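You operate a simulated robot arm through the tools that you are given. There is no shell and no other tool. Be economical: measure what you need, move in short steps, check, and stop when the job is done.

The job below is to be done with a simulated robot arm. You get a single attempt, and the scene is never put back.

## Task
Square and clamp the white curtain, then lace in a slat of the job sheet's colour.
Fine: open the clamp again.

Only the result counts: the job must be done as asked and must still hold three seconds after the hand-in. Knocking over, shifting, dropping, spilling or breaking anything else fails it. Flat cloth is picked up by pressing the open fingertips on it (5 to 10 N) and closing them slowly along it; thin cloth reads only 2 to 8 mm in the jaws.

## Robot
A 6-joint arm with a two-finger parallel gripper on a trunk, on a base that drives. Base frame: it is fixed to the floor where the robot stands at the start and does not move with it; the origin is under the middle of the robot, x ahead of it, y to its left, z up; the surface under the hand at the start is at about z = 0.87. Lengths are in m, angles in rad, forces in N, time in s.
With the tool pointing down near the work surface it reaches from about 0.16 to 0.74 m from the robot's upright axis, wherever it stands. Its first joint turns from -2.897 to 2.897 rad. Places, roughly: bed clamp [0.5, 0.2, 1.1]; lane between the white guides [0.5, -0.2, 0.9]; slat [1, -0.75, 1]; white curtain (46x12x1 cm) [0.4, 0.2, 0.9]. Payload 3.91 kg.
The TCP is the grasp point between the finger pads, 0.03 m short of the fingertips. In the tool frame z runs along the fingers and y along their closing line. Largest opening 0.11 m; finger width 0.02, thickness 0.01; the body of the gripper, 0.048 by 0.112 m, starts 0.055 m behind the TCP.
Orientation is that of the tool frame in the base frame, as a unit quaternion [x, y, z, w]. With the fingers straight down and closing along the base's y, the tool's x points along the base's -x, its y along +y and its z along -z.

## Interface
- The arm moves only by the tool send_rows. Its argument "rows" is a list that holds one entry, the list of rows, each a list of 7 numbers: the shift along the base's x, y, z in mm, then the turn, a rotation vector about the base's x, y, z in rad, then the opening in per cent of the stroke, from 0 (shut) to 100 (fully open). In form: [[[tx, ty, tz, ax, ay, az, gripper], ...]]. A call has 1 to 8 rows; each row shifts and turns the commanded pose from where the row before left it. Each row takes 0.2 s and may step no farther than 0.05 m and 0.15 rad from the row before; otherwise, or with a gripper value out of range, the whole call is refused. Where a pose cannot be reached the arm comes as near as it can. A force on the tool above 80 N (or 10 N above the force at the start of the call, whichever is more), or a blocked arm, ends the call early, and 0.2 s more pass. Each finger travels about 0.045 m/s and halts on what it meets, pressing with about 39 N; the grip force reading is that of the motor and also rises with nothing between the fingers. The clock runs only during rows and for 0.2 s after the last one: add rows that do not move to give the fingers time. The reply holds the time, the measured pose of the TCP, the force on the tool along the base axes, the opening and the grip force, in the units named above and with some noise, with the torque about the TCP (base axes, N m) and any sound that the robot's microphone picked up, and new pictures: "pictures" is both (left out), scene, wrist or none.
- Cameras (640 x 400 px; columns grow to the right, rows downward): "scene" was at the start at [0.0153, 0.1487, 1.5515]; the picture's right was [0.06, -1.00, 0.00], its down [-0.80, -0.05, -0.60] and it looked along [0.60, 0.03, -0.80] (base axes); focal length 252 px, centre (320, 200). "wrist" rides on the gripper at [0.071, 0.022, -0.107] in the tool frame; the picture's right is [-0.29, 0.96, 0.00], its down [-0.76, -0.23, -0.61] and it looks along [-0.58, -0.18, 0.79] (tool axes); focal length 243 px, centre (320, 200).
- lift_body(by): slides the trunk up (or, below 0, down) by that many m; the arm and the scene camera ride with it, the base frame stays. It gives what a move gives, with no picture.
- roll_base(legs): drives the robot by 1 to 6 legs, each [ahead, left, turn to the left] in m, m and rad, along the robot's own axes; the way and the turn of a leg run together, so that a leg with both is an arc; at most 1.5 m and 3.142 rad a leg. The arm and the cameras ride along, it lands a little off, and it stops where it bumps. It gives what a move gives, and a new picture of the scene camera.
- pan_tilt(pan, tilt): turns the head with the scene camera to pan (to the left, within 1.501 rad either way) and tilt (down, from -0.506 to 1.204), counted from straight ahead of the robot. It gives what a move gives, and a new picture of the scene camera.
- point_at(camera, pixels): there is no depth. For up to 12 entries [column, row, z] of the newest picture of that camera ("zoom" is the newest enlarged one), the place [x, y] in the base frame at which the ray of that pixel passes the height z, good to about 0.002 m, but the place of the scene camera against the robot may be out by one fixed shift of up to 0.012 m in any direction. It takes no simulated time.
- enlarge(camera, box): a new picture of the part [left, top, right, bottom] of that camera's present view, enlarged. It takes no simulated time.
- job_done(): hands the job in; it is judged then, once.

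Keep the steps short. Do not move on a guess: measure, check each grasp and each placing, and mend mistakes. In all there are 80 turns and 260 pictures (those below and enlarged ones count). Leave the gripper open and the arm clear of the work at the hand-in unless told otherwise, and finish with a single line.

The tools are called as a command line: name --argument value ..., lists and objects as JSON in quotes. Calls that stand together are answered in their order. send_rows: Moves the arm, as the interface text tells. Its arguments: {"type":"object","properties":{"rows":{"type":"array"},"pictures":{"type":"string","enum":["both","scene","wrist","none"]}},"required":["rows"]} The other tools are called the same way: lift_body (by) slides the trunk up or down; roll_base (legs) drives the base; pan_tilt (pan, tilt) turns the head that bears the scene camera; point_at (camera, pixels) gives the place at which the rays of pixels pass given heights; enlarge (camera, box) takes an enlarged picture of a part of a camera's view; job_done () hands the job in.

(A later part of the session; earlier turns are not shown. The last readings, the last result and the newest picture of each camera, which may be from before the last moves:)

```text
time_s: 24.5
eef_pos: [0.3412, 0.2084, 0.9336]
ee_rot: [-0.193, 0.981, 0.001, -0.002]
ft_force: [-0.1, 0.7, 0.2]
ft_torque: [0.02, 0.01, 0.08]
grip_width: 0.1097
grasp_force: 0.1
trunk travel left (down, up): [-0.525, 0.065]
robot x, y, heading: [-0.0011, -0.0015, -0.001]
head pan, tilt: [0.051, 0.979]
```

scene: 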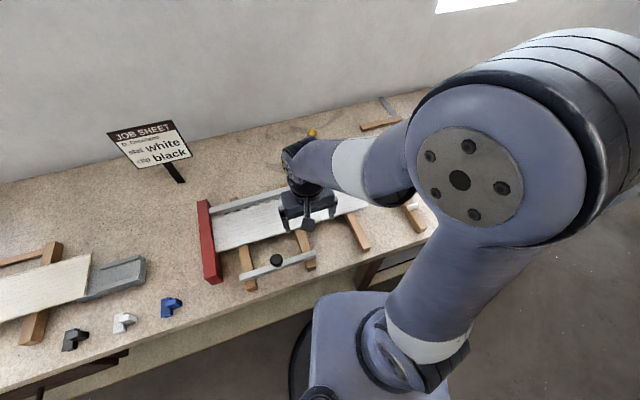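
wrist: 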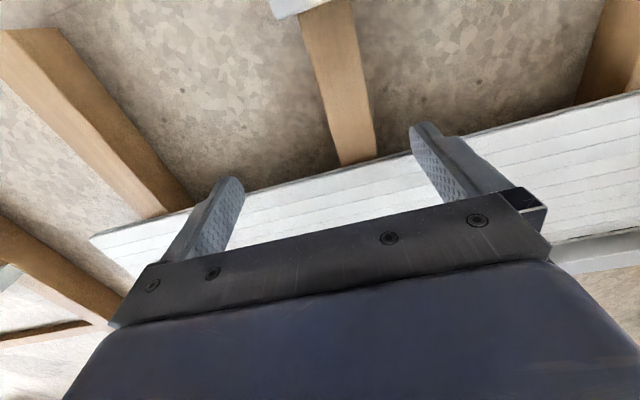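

send_rows --rows '[[[1.9, 0.8, 0, 0, 0, 0, 100], [1.9, 0.8, 0, 0, 0, 0, 100], [0, 0, 0, 0, 0, 0, 100]]]' --pictures "wrist"

enlarge --camera "scene" --box '[196, 185, 276, 235]'

```text
time_s: 25.3
eef_pos: [0.3414, 0.2095, 0.9337]
ee_rot: [-0.194, 0.981, -0.002, -0.002]
ft_force: [-22.7, -6.1, -0.6]
ft_torque: [0.06, 0.69, 1.37]
grip_width: 0.11
grasp_force: 0.1
trunk travel left (down, up): [-0.525, 0.065]
robot x, y, heading: [-0.0003, -0.0017, -0.001]
head pan, tilt: [0.051, 0.979]
```

wrist: 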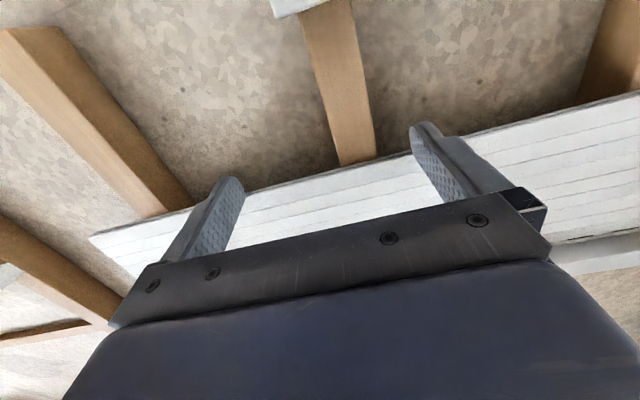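

```text
8.00 times, centred on (236, 210) of scene
```

zoom: 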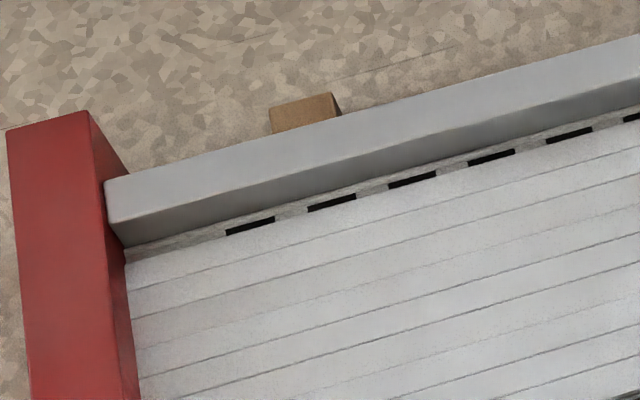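

The curtain is seated on both fence and wall (far-left corner flush). Now I back off and rise to look at the clamp lever from another angle for triangulation.

send_rows --rows '[[[-14, -5.7, 0, 0, 0, 0, 100], [0, 0, 50, 0, 0, 0, 100], [0, 0, 50, 0, 0, 0, 100], [0, 0, 50, 0, 0, 0, 100], [0, 0, 50, 0, 0, 0, 100], [0, 0, 50, 0, 0, 0, 100], [37, 28, 0, 0, 0, 0, 100], [37, 28, 0, 0, 0, 0, 100]]]'

```text
time_s: 27.1
eef_pos: [0.4063, 0.2611, 1.1842]
ee_rot: [-0.193, 0.981, -0.001, -0.001]
ft_force: [0.6, 1.3, -1.5]
ft_torque: [-0.03, 0.0, -0.04]
grip_width: 0.11
grasp_force: 0.1
trunk travel left (down, up): [-0.525, 0.065]
robot x, y, heading: [0.0018, 0.0026, 0.0]
head pan, tilt: [0.051, 0.979]
```

scene: 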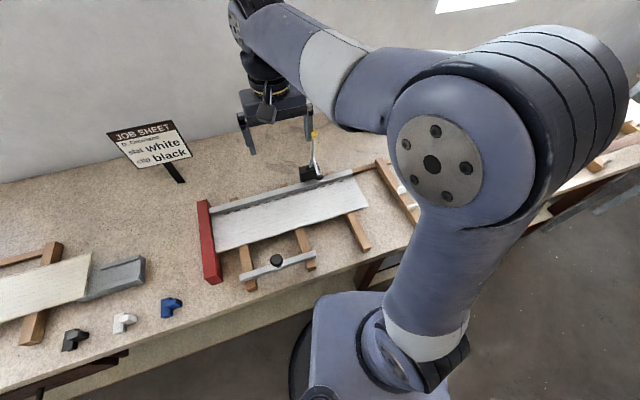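
wrist: 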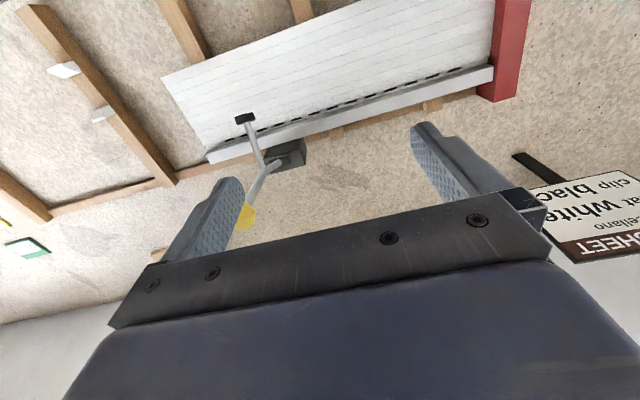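

enlarge --camera "wrist" --box '[192, 90, 352, 240]'

point_at --camera "wrist" --pixels '[[248, 213, 1.1], [248, 213, 1.12], [248, 213, 1.08], [245, 118, 0.93], [245, 118, 0.95], [277, 161, 0.95], [262, 166, 1.0], [305, 142, 0.93]]'

```text
2.67 times, centred on (272, 165) of wrist
```

zoom: 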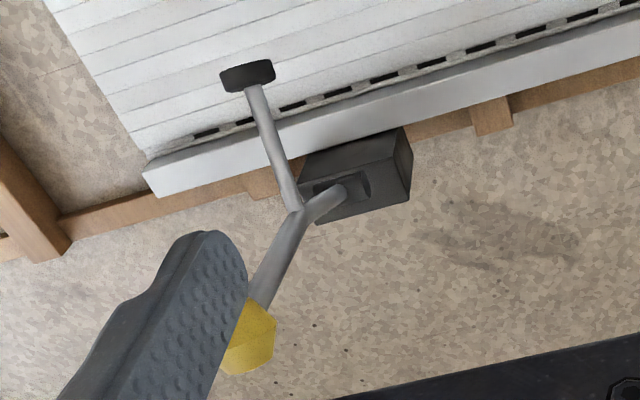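

```text
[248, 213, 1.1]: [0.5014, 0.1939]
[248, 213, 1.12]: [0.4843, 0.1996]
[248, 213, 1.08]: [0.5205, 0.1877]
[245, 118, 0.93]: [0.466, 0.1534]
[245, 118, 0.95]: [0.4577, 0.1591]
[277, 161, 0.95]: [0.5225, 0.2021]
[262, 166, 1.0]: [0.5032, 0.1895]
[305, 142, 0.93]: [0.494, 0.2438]
```

Triangulated: yellow knob ≈(0.480, 0.199, 1.124), pad ≈(0.426, 0.182, 1.037), well above the curtain; so the lever swings toward the curtain to clamp. I rise and move above the knob.

send_rows --rows '[[[0, 0, 30, 0, 0, 0, 100], [37, -31, 0, 0, 0, 0, 100], [36.7, -31, 0, 0, 0, 0, 100], [0, 0, 0, 0, 0, 0, 100]]]'

```text
time_s: 28.1
eef_pos: [0.4792, 0.1966, 1.2151]
ee_rot: [-0.193, 0.981, 0.0, 0.0]
ft_force: [0.3, 0.2, -0.1]
ft_torque: [-0.01, -0.02, -0.02]
grip_width: 0.1101
grasp_force: 0.0
trunk travel left (down, up): [-0.525, 0.065]
robot x, y, heading: [0.0007, -0.0009, -0.002]
head pan, tilt: [0.051, 0.979]
```

scene: 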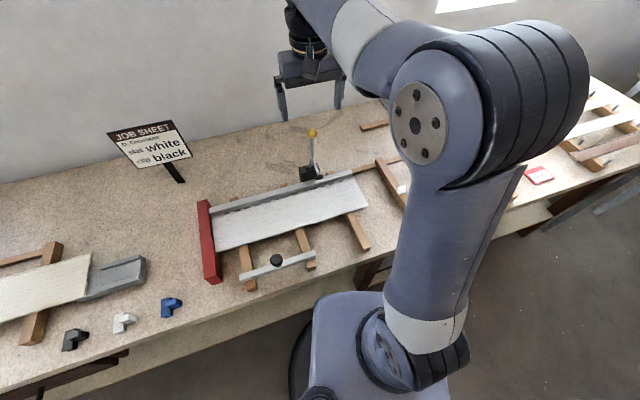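
wrist: 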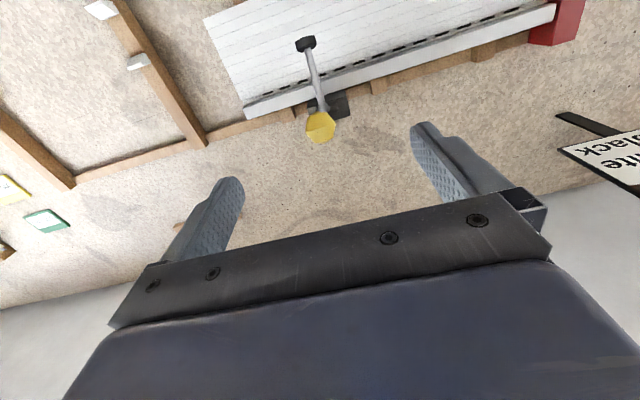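

point_at --camera "wrist" --pixels '[[320, 127, 1.124], [320, 127, 1.1], [306, 44, 1.037], [306, 44, 1.02], [329, 107, 0.95]]'

```text
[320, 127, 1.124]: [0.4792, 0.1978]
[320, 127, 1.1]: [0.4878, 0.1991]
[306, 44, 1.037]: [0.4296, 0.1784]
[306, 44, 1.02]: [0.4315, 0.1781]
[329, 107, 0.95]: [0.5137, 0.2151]
```

The estimate holds: the knob is exactly below. I descend 92 mm and close on it.

send_rows --rows '[[[0, 0, -46, 0, 0, 0, 100], [0, 0, -46, 0, 0, 0, 100], [0, 0, 0, 0, 0, 0, 60], [0, 0, 0, 0, 0, 0, 30], [0, 0, 0, 0, 0, 0, 0], [0, 0, 0, 0, 0, 0, 0], [0, 0, 0, 0, 0, 0, 0]]]'

```text
time_s: 29.7
eef_pos: [0.478, 0.1986, 1.1219]
ee_rot: [-0.192, 0.981, 0.001, 0.0]
ft_force: [-1.1, 1.7, -1.0]
ft_torque: [-0.04, -0.06, 0.02]
grip_width: 0.0258
grasp_force: 21.4
trunk travel left (down, up): [-0.525, 0.065]
robot x, y, heading: [-0.001, 0.002, -0.005]
head pan, tilt: [0.051, 0.979]
```

scene: 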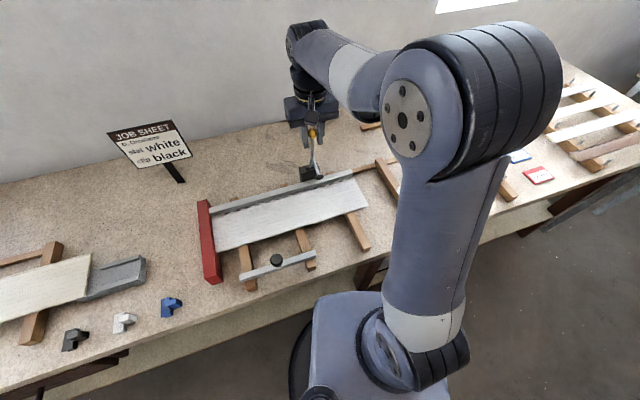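
wrist: 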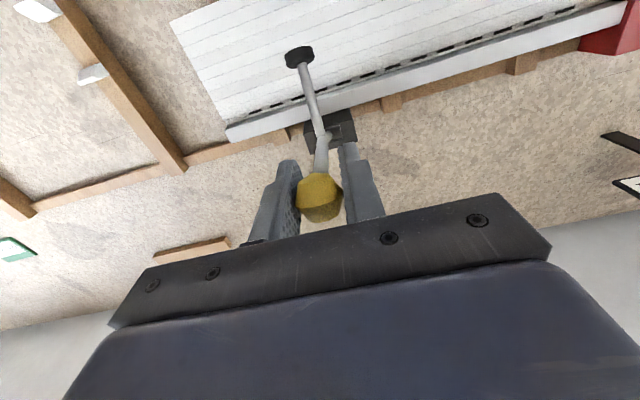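

Knob gripped (26 mm). I pull it toward the curtain along its arc in small steps, watching forces.

send_rows --rows '[[[-13, -5.3, -4, 0, 0, 0, 0], [-13, -5.3, -5, 0, 0, 0, 0], [0, 0, 0, 0, 0, 0, 0]]]' --pictures "wrist"

```text
time_s: 30.5
eef_pos: [0.4533, 0.1882, 1.1137]
ee_rot: [-0.192, 0.981, 0.0, 0.001]
ft_force: [5.2, 4.3, 7.6]
ft_torque: [0.43, -1.15, -0.01]
grip_width: 0.0253
grasp_force: 44.6
trunk travel left (down, up): [-0.525, 0.065]
robot x, y, heading: [-0.0027, 0.002, -0.002]
head pan, tilt: [0.051, 0.979]
```

wrist: 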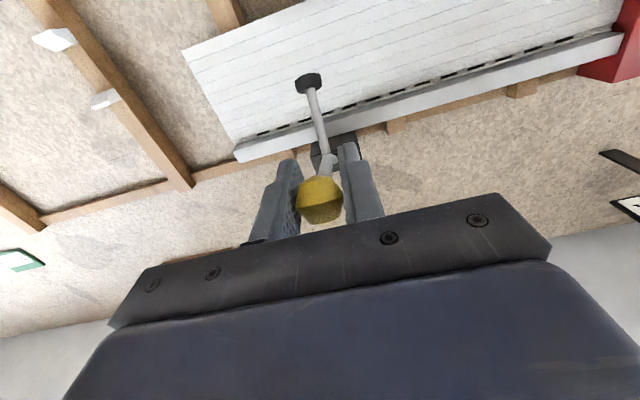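

send_rows --rows '[[[-12.5, -5.1, -6, 0, 0, 0, 0], [-12.5, -5.1, -7, 0, 0, 0, 0], [-11.6, -4.7, -8.5, 0, 0, 0, 0], [-11.6, -4.7, -9, 0, 0, 0, 0], [0, 0, 0, 0, 0, 0, 0]]]' --pictures "wrist"

```text
time_s: 31.7
eef_pos: [0.407, 0.1697, 1.0824]
ee_rot: [-0.193, 0.981, 0.0, 0.0]
ft_force: [7.1, 10.1, -0.1]
ft_torque: [0.34, -1.1, 0.0]
grip_width: 0.0253
grasp_force: 45.1
trunk travel left (down, up): [-0.525, 0.065]
robot x, y, heading: [-0.0013, 0.0032, 0.004]
head pan, tilt: [0.051, 0.979]
```

wrist: 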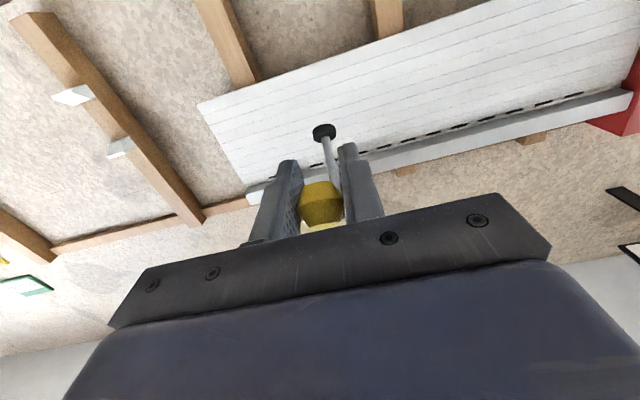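

send_rows --rows '[[[-10, -2.8, -11, 0, 0, 0, 0], [-10, -2.8, -12, 0, 0, 0, 0], [-8, -2.8, -12, 0, 0, 0, 0], [0, 0, 0, 0, 0, 0, 0]]]'

```text
time_s: 32.7
eef_pos: [0.3789, 0.1571, 1.0482]
ee_rot: [-0.191, 0.982, 0.0, 0.0]
ft_force: [10.5, -5.6, 4.2]
ft_torque: [0.47, -1.07, -0.1]
grip_width: 0.0253
grasp_force: 44.8
trunk travel left (down, up): [-0.525, 0.065]
robot x, y, heading: [0.0001, -0.0013, 0.003]
head pan, tilt: [0.051, 0.979]
```

scene: 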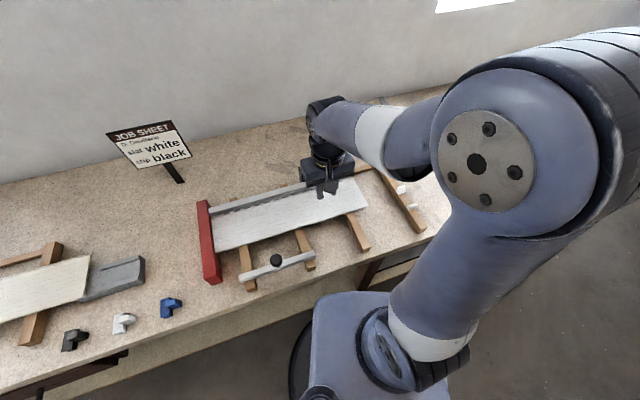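
wrist: 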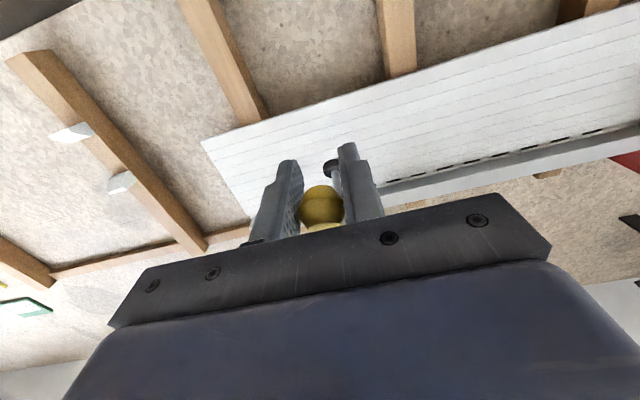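

send_rows --rows '[[[-4, -1.9, -7, 0, 0, 0, 0], [-4, -1.9, -8, 0, 0, 0, 0], [0, 0, 0, 0, 0, 0, 0]]]' --pictures "wrist"

enlarge --camera "scene" --box '[280, 150, 376, 210]'

```text
time_s: 33.5
eef_pos: [0.3705, 0.1553, 1.0322]
ee_rot: [-0.193, 0.981, 0.0, 0.0]
ft_force: [13.4, -10.5, 4.3]
ft_torque: [0.58, -1.0, -0.06]
grip_width: 0.025
grasp_force: 45.2
trunk travel left (down, up): [-0.525, 0.065]
robot x, y, heading: [-0.0006, -0.001, 0.005]
head pan, tilt: [0.051, 0.979]
```

wrist: 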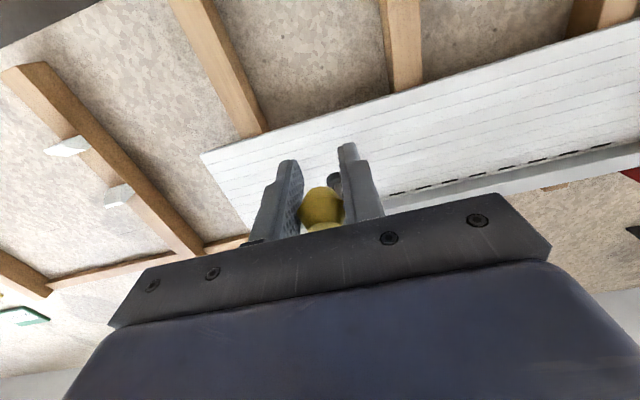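

```text
6.67 times, centred on (328, 180) of scene
```

zoom: 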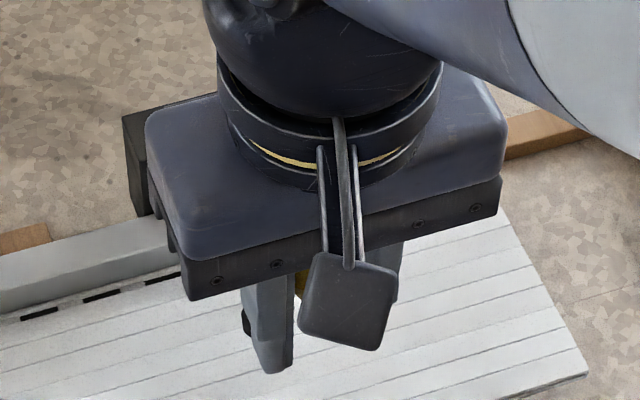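

send_rows --rows '[[[-3, -2.9, -8, 0, 0, 0, 0], [-3, -1.5, -8, 0, 0, 0, 0], [0, 0, 0, 0, 0, 0, 0]]]' --pictures "wrist"

```text
time_s: 34.3
eef_pos: [0.3624, 0.1522, 1.0152]
ee_rot: [-0.193, 0.981, 0.0, -0.001]
ft_force: [6.8, -2.3, 4.3]
ft_torque: [0.46, -0.8, 0.0]
grip_width: 0.0255
grasp_force: 44.6
trunk travel left (down, up): [-0.525, 0.065]
robot x, y, heading: [-0.0034, 0.0001, -0.004]
head pan, tilt: [0.051, 0.979]
```

wrist: 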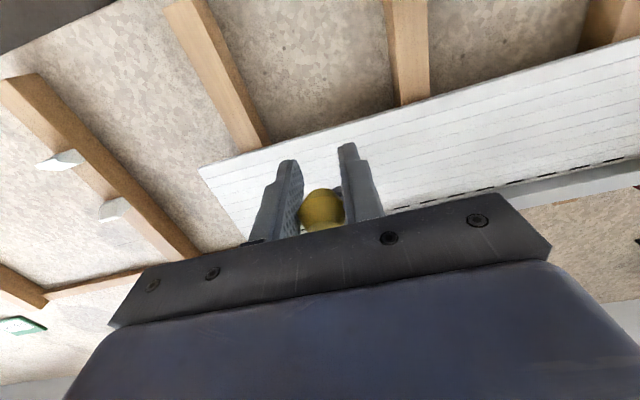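

send_rows --rows '[[[-2, -0.9, -8, 0, 0, 0, 0], [-1.5, -0.6, -8, 0, 0, 0, 0], [0, 0, 0, 0, 0, 0, 0]]]' --pictures "wrist"

```text
time_s: 35.1
eef_pos: [0.359, 0.1499, 1.0005]
ee_rot: [-0.192, 0.981, 0.0, 0.0]
ft_force: [-2.4, -1.0, 7.6]
ft_torque: [0.44, -1.01, -0.03]
grip_width: 0.0252
grasp_force: 45.4
trunk travel left (down, up): [-0.525, 0.065]
robot x, y, heading: [0.0, 0.0003, -0.002]
head pan, tilt: [0.051, 0.979]
```

wrist: 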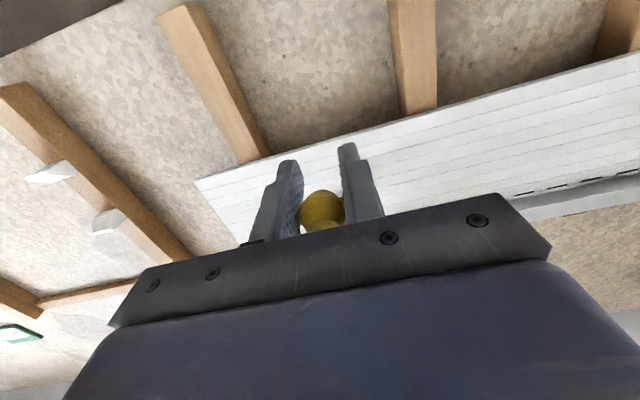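

send_rows --rows '[[[-0.6, -0.3, -8, 0, 0, 0, 0], [-0.4, -0.2, -8, 0, 0, 0, 0], [0, 0, 0, 0, 0, 0, 0]]]' --pictures "both"

```text
time_s: 35.9
eef_pos: [0.3568, 0.1476, 0.9846]
ee_rot: [-0.193, 0.981, 0.0, -0.001]
ft_force: [-13.2, -1.7, 6.4]
ft_torque: [0.35, -0.9, 0.02]
grip_width: 0.0255
grasp_force: 45.0
trunk travel left (down, up): [-0.525, 0.065]
robot x, y, heading: [0.0022, 0.0011, 0.001]
head pan, tilt: [0.051, 0.979]
```

scene: 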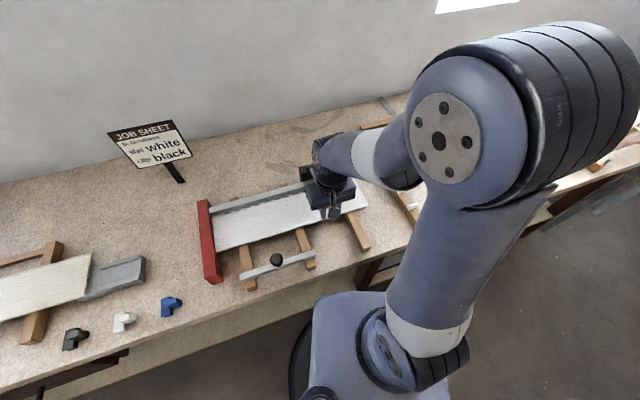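
wrist: 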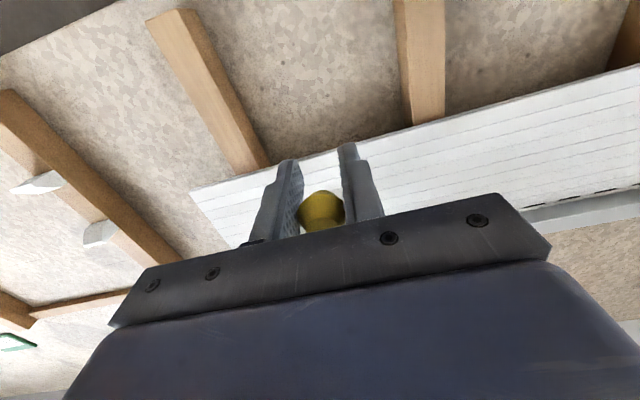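

send_rows --rows '[[[-2, -0.9, -5, 0, 0, 0, 0], [-0.5, -0.2, -6, 0, 0, 0, 0], [0, 0, 0, 0, 0, 0, 0]]]' --pictures "wrist"

```text
time_s: 36.7
eef_pos: [0.3561, 0.1489, 0.9754]
ee_rot: [-0.193, 0.981, 0.001, 0.002]
ft_force: [1.5, 4.2, 37.5]
ft_torque: [0.05, -0.16, -0.02]
grip_width: 0.0256
grasp_force: 45.1
trunk travel left (down, up): [-0.525, 0.065]
robot x, y, heading: [-0.0001, 0.0011, -0.001]
head pan, tilt: [0.051, 0.979]
```

wrist: 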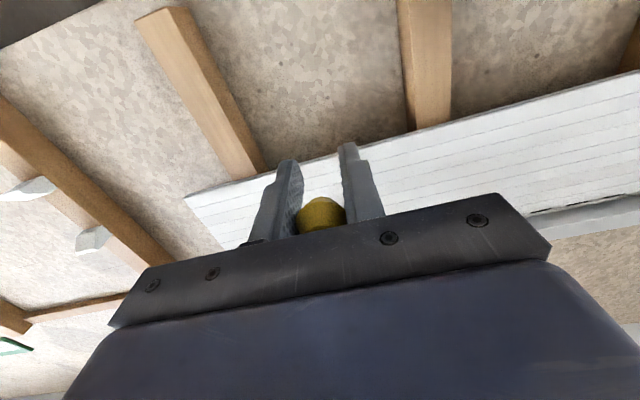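

The lever met a firm stop (37 N up). I press 2 mm more, then open the fingers and see if it holds.

send_rows --rows '[[[0, 0, -2, 0, 0, 0, 0], [0, 0, 0, 0, 0, 0, 0]]]' --pictures "none"

```text
time_s: 37.3
eef_pos: [0.3558, 0.1488, 0.9722]
ee_rot: [-0.193, 0.981, 0.0, 0.002]
ft_force: [4.3, 5.3, 38.0]
ft_torque: [0.02, -0.12, 0.04]
grip_width: 0.0253
grasp_force: 44.6
trunk travel left (down, up): [-0.525, 0.065]
robot x, y, heading: [0.0009, -0.0044, 0.003]
head pan, tilt: [0.051, 0.979]
```

send_rows --rows '[[[0, 0, 0, 0, 0, 0, 40], [0, 0, 0, 0, 0, 0, 70], [0, 0, 0, 0, 0, 0, 70], [0, 0, 50, 0, 0, 0, 70], [0, 0, 50, 0, 0, 0, 70]]]'

```text
time_s: 38.5
eef_pos: [0.355, 0.1477, 1.0715]
ee_rot: [-0.193, 0.981, 0.0, 0.0]
ft_force: [1.0, 0.4, 0.3]
ft_torque: [0.03, -0.02, -0.01]
grip_width: 0.0772
grasp_force: 0.0
trunk travel left (down, up): [-0.525, 0.065]
robot x, y, heading: [-0.0004, 0.0016, 0.001]
head pan, tilt: [0.051, 0.979]
```

scene: 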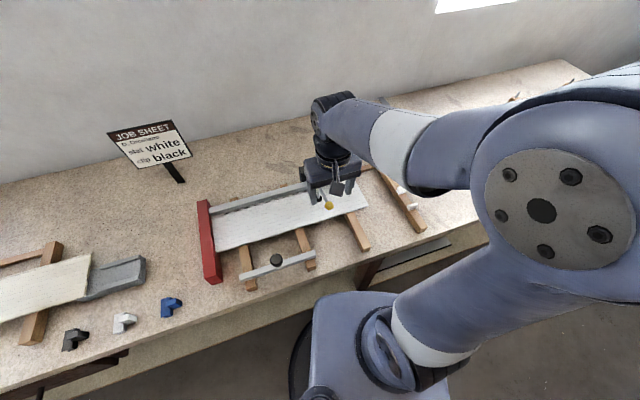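
wrist: 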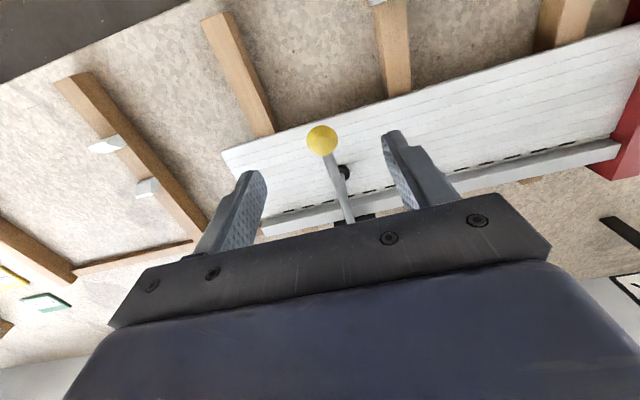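

The lever stays down. I raise the arm clear and look at the pad and curtain again.

send_rows --rows '[[[0, 0, 50, 0, 0, 0, 100], [0, 0, 50, 0, 0, 0, 100], [0, 0, 50, 0, 0, 0, 100], [10, -46, 0, 0, 0, 0, 100], [10, -46, 0, 0, 0, 0, 100], [10, -46, 0, 0, 0, 0, 100], [10, -46, 0, 0, 0, 0, 100], [10, -46, 0, 0, 0, 0, 100]]]'

enlarge --camera "scene" --box '[200, 160, 392, 280]'

enlarge --camera "scene" --box '[280, 155, 376, 215]'

```text
time_s: 40.3
eef_pos: [0.4048, -0.0833, 1.221]
ee_rot: [-0.193, 0.981, 0.0, 0.0]
ft_force: [1.0, -0.1, 1.0]
ft_torque: [0.0, -0.02, 0.01]
grip_width: 0.1099
grasp_force: 0.1
trunk travel left (down, up): [-0.525, 0.065]
robot x, y, heading: [-0.0051, 0.0046, -0.001]
head pan, tilt: [0.051, 0.979]
```

scene: 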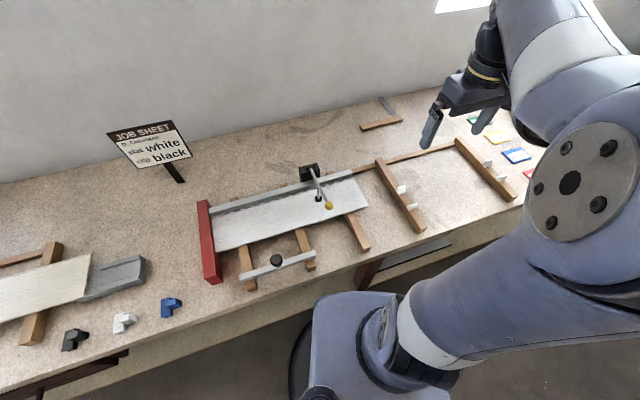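
wrist: 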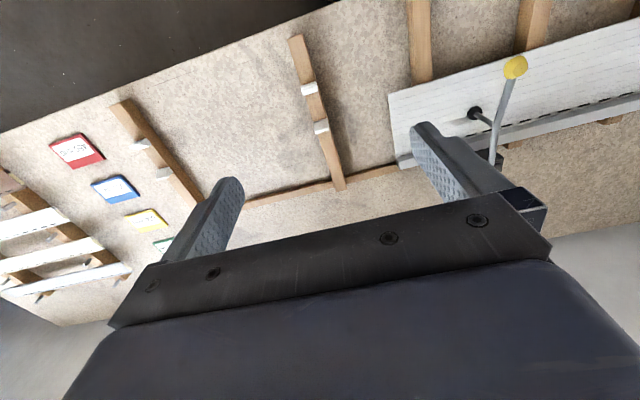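

```text
3.33 times, centred on (296, 220) of scene
```

zoom: 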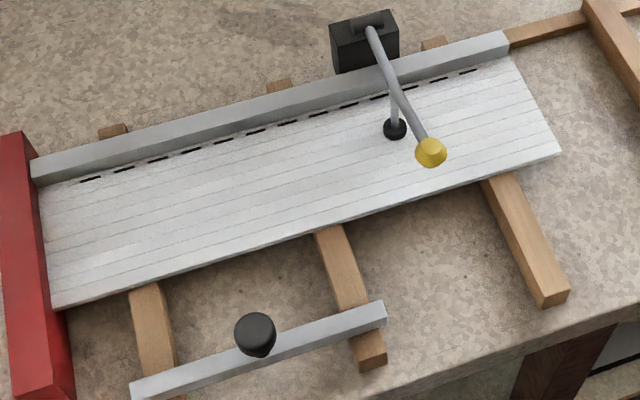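

```text
6.67 times, centred on (328, 185) of scene
```

zoom: 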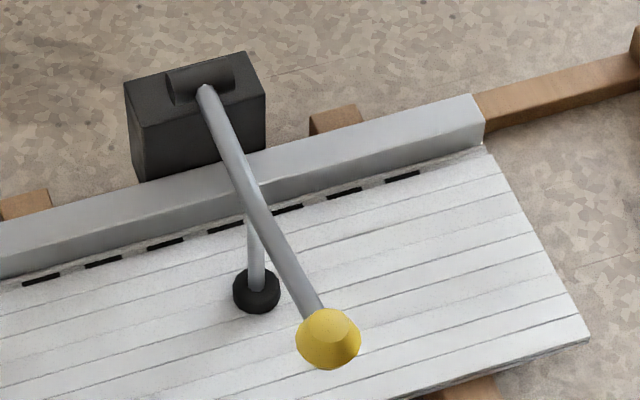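

The pad sits on the curtain, squared still. Now I measure the guides from this wrist view.

enlarge --camera "wrist" --box '[270, 60, 366, 150]'

enlarge --camera "wrist" --box '[104, 110, 200, 200]'

enlarge --camera "wrist" --box '[0, 160, 160, 310]'

```text
4.44 times, centred on (318, 105) of wrist
```

zoom: 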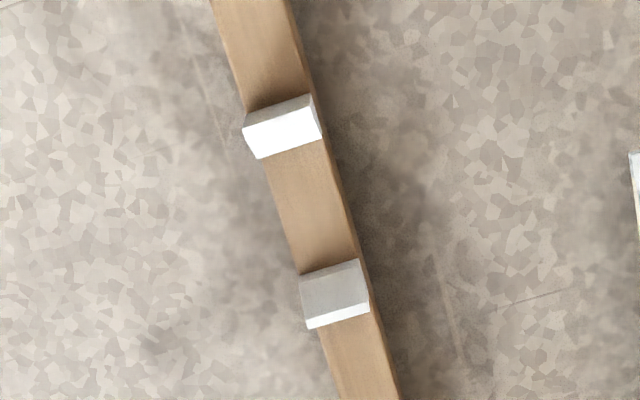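

```text
4.44 times, centred on (152, 155) of wrist
```

zoom: 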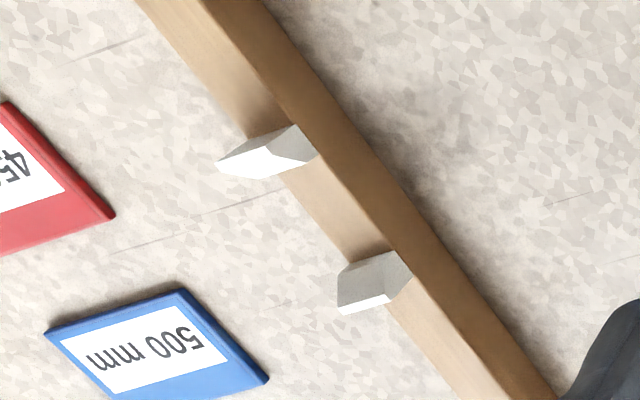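

```text
2.67 times, centred on (80, 235) of wrist
```

zoom: 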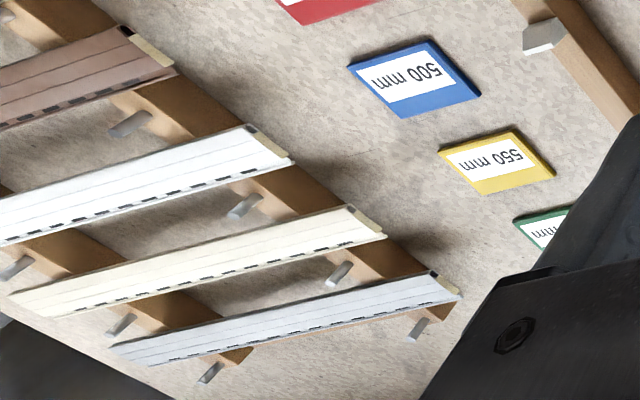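

point_at --camera "wrist" --pixels '[[304, 95.6, 0.9], [318.5, 90.4, 0.9], [313, 122.3, 0.9], [327, 118, 0.9], [139, 150.5, 0.9], [151.5, 144.9, 0.9], [156.5, 170.3, 0.9], [168.9, 166.3, 0.9], [389, 95, 0.91], [400, 167, 0.91]]'

roll_base --legs '[[0, 0, 0.388], [0, -0.75, 0]]'

```text
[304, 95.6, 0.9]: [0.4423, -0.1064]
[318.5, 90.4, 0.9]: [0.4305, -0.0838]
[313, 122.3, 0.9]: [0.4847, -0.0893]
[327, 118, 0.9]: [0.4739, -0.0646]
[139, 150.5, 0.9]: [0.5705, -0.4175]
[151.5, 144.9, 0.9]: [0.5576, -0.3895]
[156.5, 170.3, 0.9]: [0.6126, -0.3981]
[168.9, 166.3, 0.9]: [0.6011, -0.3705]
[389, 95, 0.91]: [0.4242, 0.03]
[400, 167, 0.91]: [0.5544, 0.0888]
```

```text
time_s: 45.5
eef_pos: [0.6886, -0.6182, 1.2199]
ee_rot: [-0.376, 0.927, 0.0, 0.0]
ft_force: [0.0, 0.2, 0.3]
ft_torque: [0.0, -0.02, -0.04]
grip_width: 0.11
grasp_force: 0.1
trunk travel left (down, up): [-0.525, 0.065]
robot x, y, heading: [0.2812, -0.6913, 0.385]
head pan, tilt: [0.051, 0.979]
```

scene: 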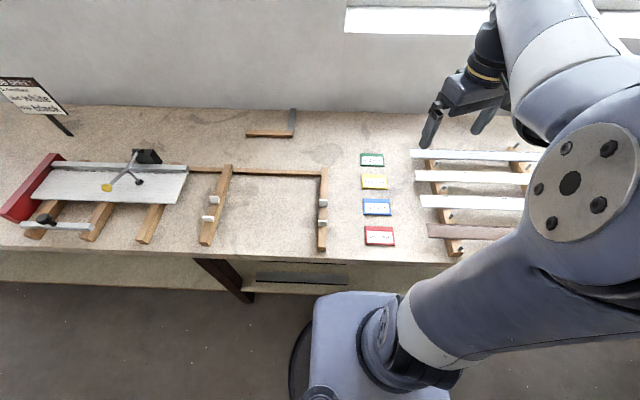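

Robot moved along the bench. Now find the white slat (third from the wall) accurately.

enlarge --camera "scene" --box '[400, 130, 560, 270]'

point_at --camera "scene" --pixels '[[422, 195, 0.93], [423, 206, 0.93], [520, 198, 0.93], [520, 210, 0.93], [439, 215, 0.87], [422, 195, 0.91], [428, 226, 0.93]]'

send_rows --rows '[[[20, -42, 0, 0, 0, 0, 100], [20, -42, 0, 0, 0, 0, 100], [20, -42, 0, 0, 0, 0, 100], [20, -42, 0, 0, 0, 0, 100]]]' --pictures "both"

```text
2.86 times, centred on (480, 200) of scene
```

zoom: 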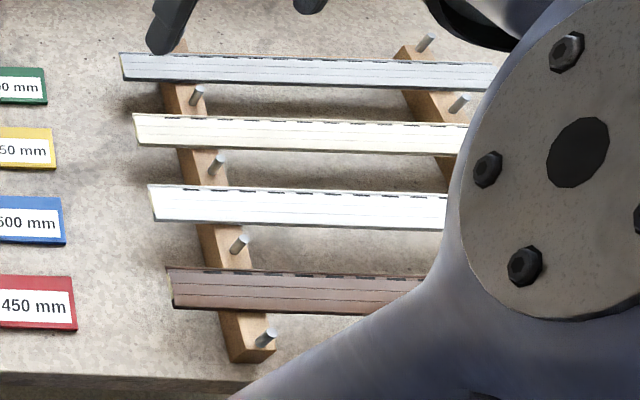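

```text
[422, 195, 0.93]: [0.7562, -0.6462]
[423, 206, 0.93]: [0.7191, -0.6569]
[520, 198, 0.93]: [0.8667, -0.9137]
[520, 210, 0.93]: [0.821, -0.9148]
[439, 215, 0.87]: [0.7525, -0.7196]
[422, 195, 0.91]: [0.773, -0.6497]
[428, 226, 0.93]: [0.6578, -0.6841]
```

```text
time_s: 46.5
eef_pos: [0.7703, -0.7869, 1.2194]
ee_rot: [-0.375, 0.927, 0.0, 0.0]
ft_force: [-1.5, 0.6, 0.1]
ft_torque: [0.0, 0.0, -0.01]
grip_width: 0.1099
grasp_force: 0.1
trunk travel left (down, up): [-0.525, 0.065]
robot x, y, heading: [0.2782, -0.695, 0.376]
head pan, tilt: [0.051, 0.979]
```

scene: 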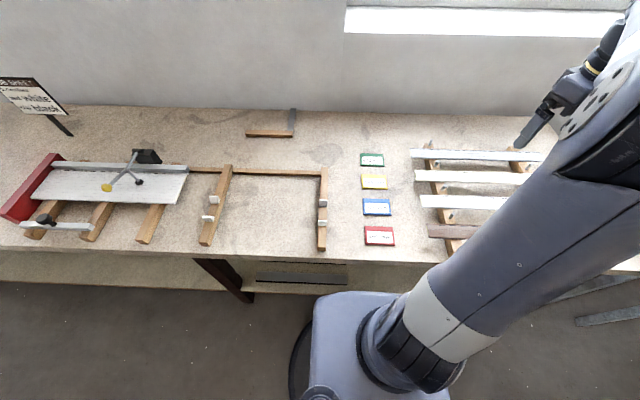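
wrist: 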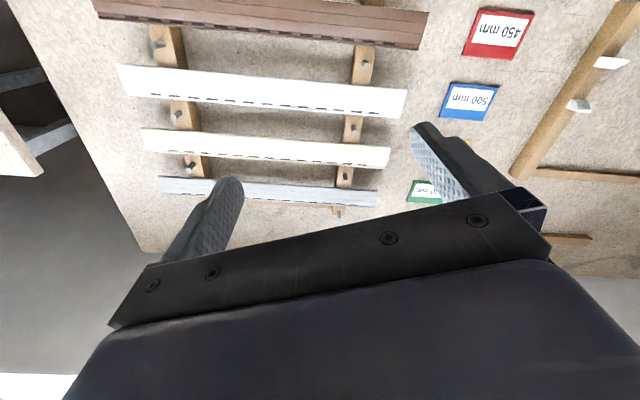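

enlarge --camera "wrist" --box '[90, 0, 290, 220]'

enlarge --camera "wrist" --box '[300, 0, 460, 180]'

point_at --camera "wrist" --pixels '[[407, 90, 0.93], [402, 118, 0.93], [118, 66, 0.93], [129, 96, 0.93], [407, 90, 0.91], [402, 118, 0.91], [390, 147, 0.93], [387, 168, 0.93], [428, 12, 0.93], [420, 48, 0.93]]'

```text
1.82 times, centred on (190, 110) of wrist
```

zoom: 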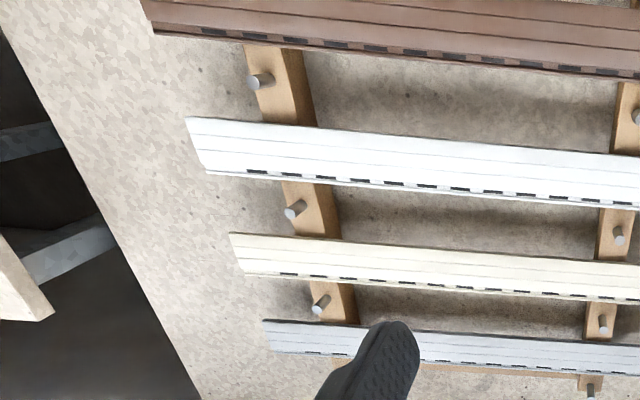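

```text
2.22 times, centred on (380, 90) of wrist
```

zoom: 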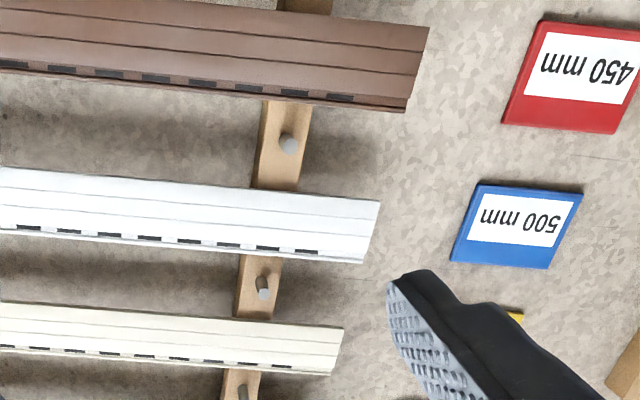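

```text
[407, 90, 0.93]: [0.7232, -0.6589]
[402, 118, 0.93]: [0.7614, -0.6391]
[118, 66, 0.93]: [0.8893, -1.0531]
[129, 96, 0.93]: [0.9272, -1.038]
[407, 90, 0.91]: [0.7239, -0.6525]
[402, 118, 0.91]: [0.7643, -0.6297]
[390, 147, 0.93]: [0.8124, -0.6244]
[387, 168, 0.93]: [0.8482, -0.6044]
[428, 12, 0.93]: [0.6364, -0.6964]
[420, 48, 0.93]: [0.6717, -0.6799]
```

White slat top is at z≈0.91, width ≈46 mm, with ~50 mm gaps on each side. I turn the tool so the fingers close across the slat, moving above its centre.

send_rows --rows '[[[7.6, -8, 0, 0, 0, 0.1488, 75], [7.6, -8, 0, 0, 0, 0.1488, 75], [7.6, -8, 0, 0, 0, 0.1488, 75], [7.6, -8, 0, 0, 0, 0.1488, 75], [7.6, -8, 0, 0, 0, 0.1488, 75], [7.6, -8, 0, 0, 0, 0.1488, 75], [7.6, -8, 0, 0, 0, 0.1488, 75], [7.6, -8, 0, 0, 0, 0.1488, 75]]]'

```text
time_s: 48.3
eef_pos: [0.8287, -0.8486, 1.2218]
ee_rot: [0.831, -0.556, 0.001, 0.0]
ft_force: [-0.4, 0.1, 0.0]
ft_torque: [0.02, 0.0, 0.0]
grip_width: 0.0824
grasp_force: 0.1
trunk travel left (down, up): [-0.525, 0.065]
robot x, y, heading: [0.2797, -0.6888, 0.384]
head pan, tilt: [0.051, 0.979]
```

scene: 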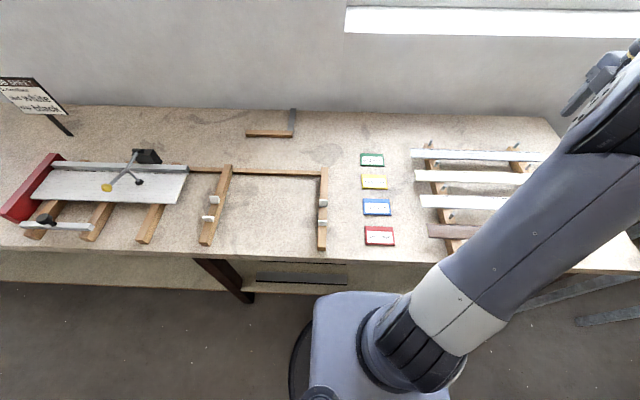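
wrist: 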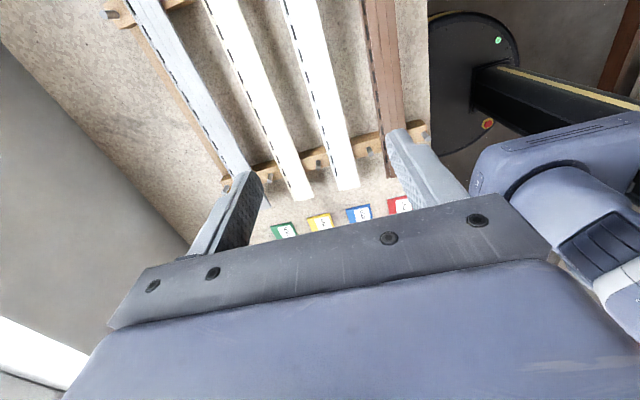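

enlarge --camera "wrist" --box '[200, 0, 440, 220]'

point_at --camera "wrist" --pixels '[[280, 0, 0.91], [318, 0, 0.91], [337, 191, 0.91], [359, 187, 0.91], [308, 100, 0.91], [338, 92, 0.91], [299, 196, 0.91], [388, 178, 0.91]]'

```text
1.82 times, centred on (320, 110) of wrist
```

zoom: 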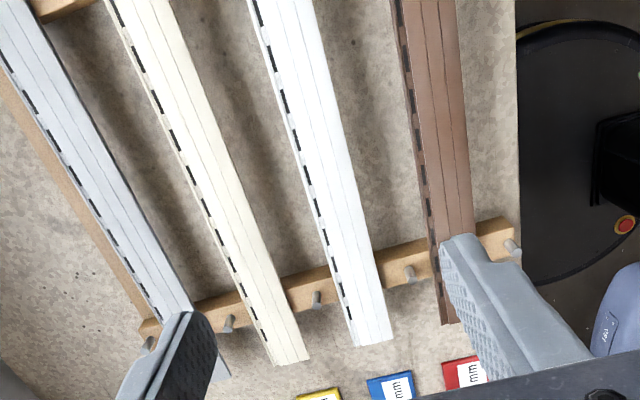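

```text
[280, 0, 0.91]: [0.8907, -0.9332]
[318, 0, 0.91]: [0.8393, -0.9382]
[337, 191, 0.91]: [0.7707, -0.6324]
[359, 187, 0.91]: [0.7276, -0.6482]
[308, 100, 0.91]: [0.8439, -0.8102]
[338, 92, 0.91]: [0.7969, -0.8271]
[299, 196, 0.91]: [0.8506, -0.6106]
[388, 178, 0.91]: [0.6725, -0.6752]
```

The slat centre is v≈0.450, u≈1.10; I'm within 5 mm. Correct and descend most of the way, then look.

send_rows --rows '[[[4, -2.5, -40, 0, 0, 0, 75], [0, 0, -45, 0, 0, 0, 75], [0, 0, -45, 0, 0, 0, 75], [0, 0, -45, 0, 0, 0, 75], [0, 0, -45, 0, 0, 0, 75], [0, 0, -40, 0, 0, 0, 75], [0, 0, 0, 0, 0, 0, 75]]]'

```text
time_s: 49.9
eef_pos: [0.833, -0.8523, 0.9598]
ee_rot: [0.83, -0.557, -0.001, 0.001]
ft_force: [-0.9, -0.7, 0.6]
ft_torque: [-0.02, 0.01, 0.02]
grip_width: 0.0825
grasp_force: 0.1
trunk travel left (down, up): [-0.525, 0.065]
robot x, y, heading: [0.2795, -0.691, 0.386]
head pan, tilt: [0.051, 0.979]
```

scene: 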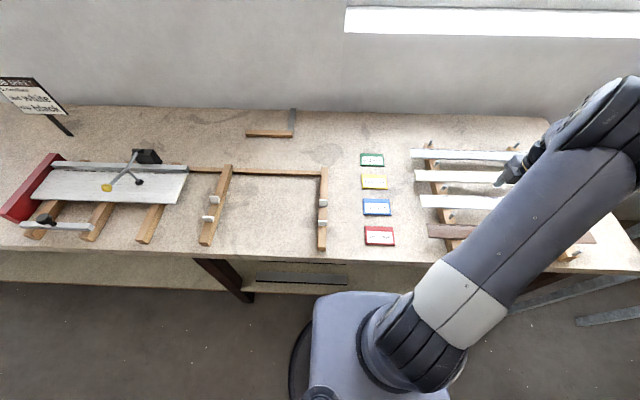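
wrist: 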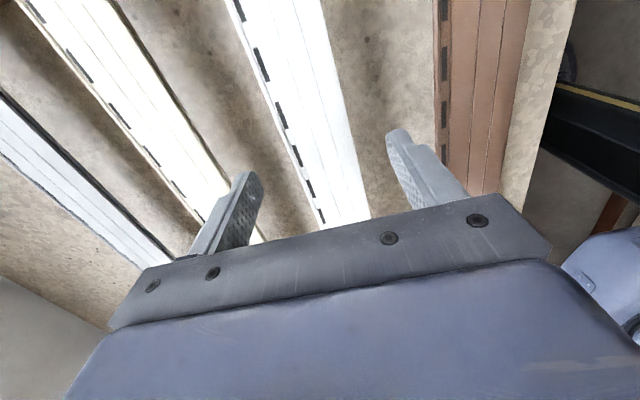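

point_at --camera "wrist" --pixels '[[225, 180, 0.91], [165, 80, 0.91], [310, 190, 0.91], [367, 190, 0.91], [438, 155, 0.91], [275, 100, 0.91], [345, 100, 0.91]]'

```text
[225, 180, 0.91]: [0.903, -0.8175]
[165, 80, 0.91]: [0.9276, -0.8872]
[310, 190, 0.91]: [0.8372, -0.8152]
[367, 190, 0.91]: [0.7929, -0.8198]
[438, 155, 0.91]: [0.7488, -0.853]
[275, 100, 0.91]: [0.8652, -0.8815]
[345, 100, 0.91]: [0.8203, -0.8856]
```

Clear of neighbours on both sides; white centred within 3 mm. Descend 42 mm and close slowly.

send_rows --rows '[[[-2, -0.8, -25, 0, 0, 0, 75], [0, 0, -17, 0, 0, 0, 75], [0, 0, 0, 0, 0, 0, 55], [0, 0, 0, 0, 0, 0, 46], [0, 0, 0, 0, 0, 0, 40], [0, 0, 0, 0, 0, 0, 40], [0, 0, 0, 0, 0, 0, 38]]]'

```text
time_s: 51.5
eef_pos: [0.8318, -0.8527, 0.9188]
ee_rot: [0.83, -0.558, 0.0, 0.0]
ft_force: [-0.2, -0.6, 0.0]
ft_torque: [0.03, -0.02, 0.02]
grip_width: 0.0445
grasp_force: 39.3
trunk travel left (down, up): [-0.525, 0.065]
robot x, y, heading: [0.2831, -0.6916, 0.382]
head pan, tilt: [0.051, 0.979]
```

scene: 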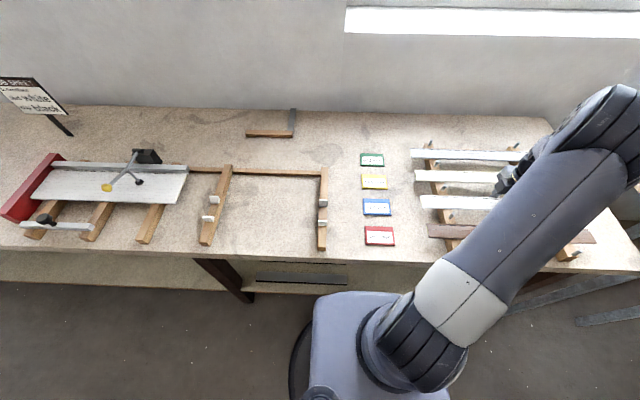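
wrist: 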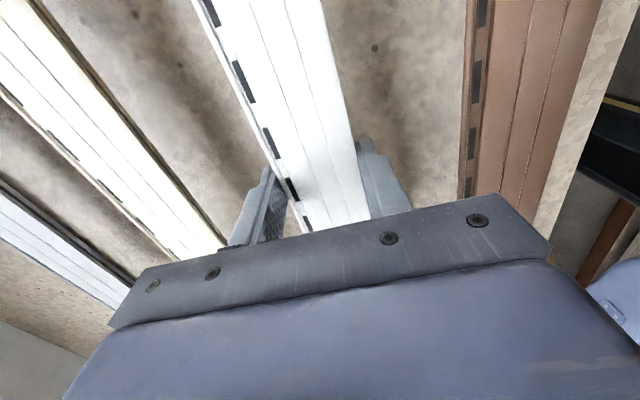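

Slat gripped: 44.5 mm wide. Lift it gently and check weight and level.

send_rows --rows '[[[0, 0, 10, 0, 0, 0, 30], [0, 0, 20, 0, 0, 0, 30], [0, 0, 40, 0, 0, 0, 30], [0, 0, 50, 0, 0, 0, 30], [0, 0, 50, 0, 0, 0, 30], [0, 0, 0, 0, 0, 0, 30]]]'

```text
time_s: 52.9
eef_pos: [0.8316, -0.8536, 1.0887]
ee_rot: [0.831, -0.557, 0.0, 0.0]
ft_force: [-0.2, -0.6, -0.9]
ft_torque: [0.0, 0.01, -0.03]
grip_width: 0.0444
grasp_force: 39.2
trunk travel left (down, up): [-0.525, 0.065]
robot x, y, heading: [0.2816, -0.6902, 0.384]
head pan, tilt: [0.051, 0.979]
```

scene: 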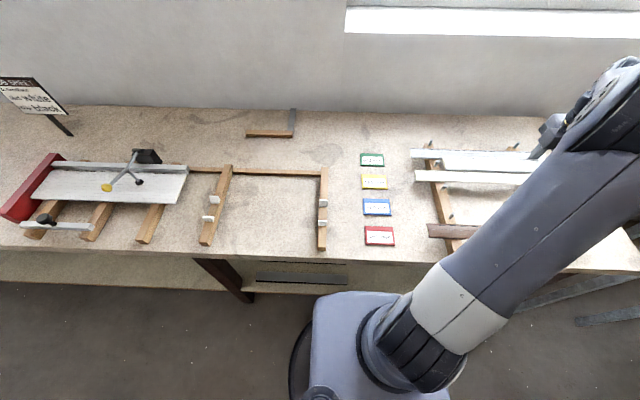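
wrist: 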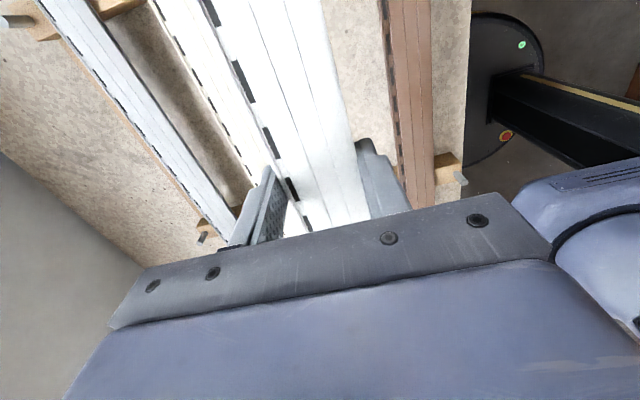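

Slat is held level. Drive left 0.40 m back along the bench.

roll_base --legs '[[0, 0.4, 0]]'

```text
time_s: 55.4
eef_pos: [0.681, -0.4831, 1.0884]
ee_rot: [0.83, -0.557, 0.001, 0.001]
ft_force: [1.0, -0.2, -0.1]
ft_torque: [0.01, -0.05, 0.01]
grip_width: 0.0444
grasp_force: 38.4
trunk travel left (down, up): [-0.525, 0.065]
robot x, y, heading: [0.1324, -0.3216, 0.38]
head pan, tilt: [0.051, 0.979]
```

scene: 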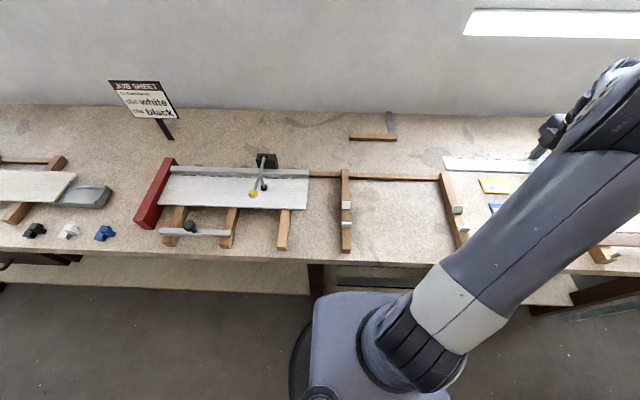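

Move the slat above the lane (centre u≈0.41, v≈0.3925).

send_rows --rows '[[[-23.2, 36, 0, 0, 0, 0, 30], [-23.2, 36, 0, 0, 0, 0, 30], [-23.2, 36, 0, 0, 0, 0, 30], [-23.2, 36, 0, 0, 0, 0, 30], [-23.2, 36, 0, 0, 0, 0, 30], [-23.2, 36, 0, 0, 0, 0, 30], [-23.2, 36, 0, 0, 0, 0, 30], [0, 0, 0, 0, 0, 0, 30]]]'

```text
time_s: 57.2
eef_pos: [0.5192, -0.2326, 1.0873]
ee_rot: [0.83, -0.558, 0.0, 0.0]
ft_force: [0.4, 0.5, -0.8]
ft_torque: [-0.01, 0.02, 0.02]
grip_width: 0.0442
grasp_force: 39.1
trunk travel left (down, up): [-0.525, 0.065]
robot x, y, heading: [0.1327, -0.3244, 0.377]
head pan, tilt: [0.051, 0.979]
```

scene: 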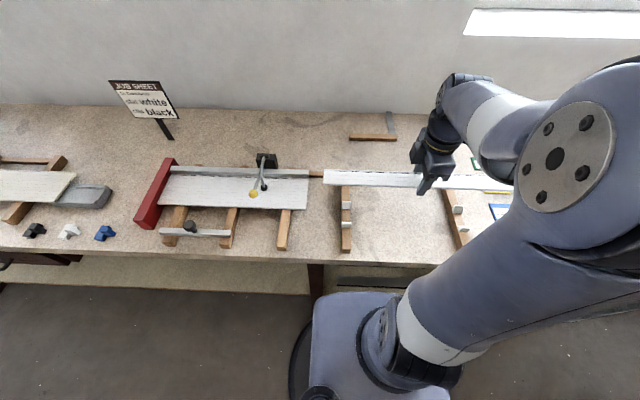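
wrist: 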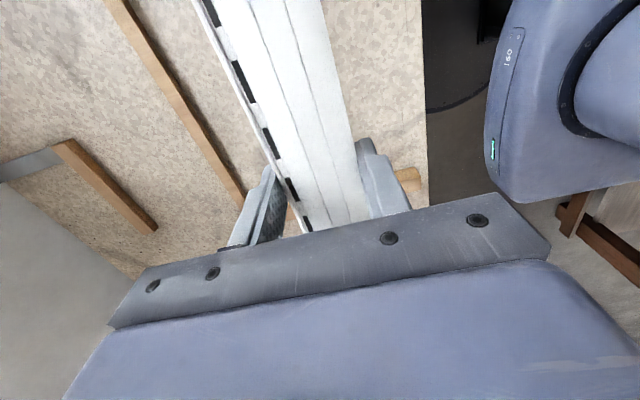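

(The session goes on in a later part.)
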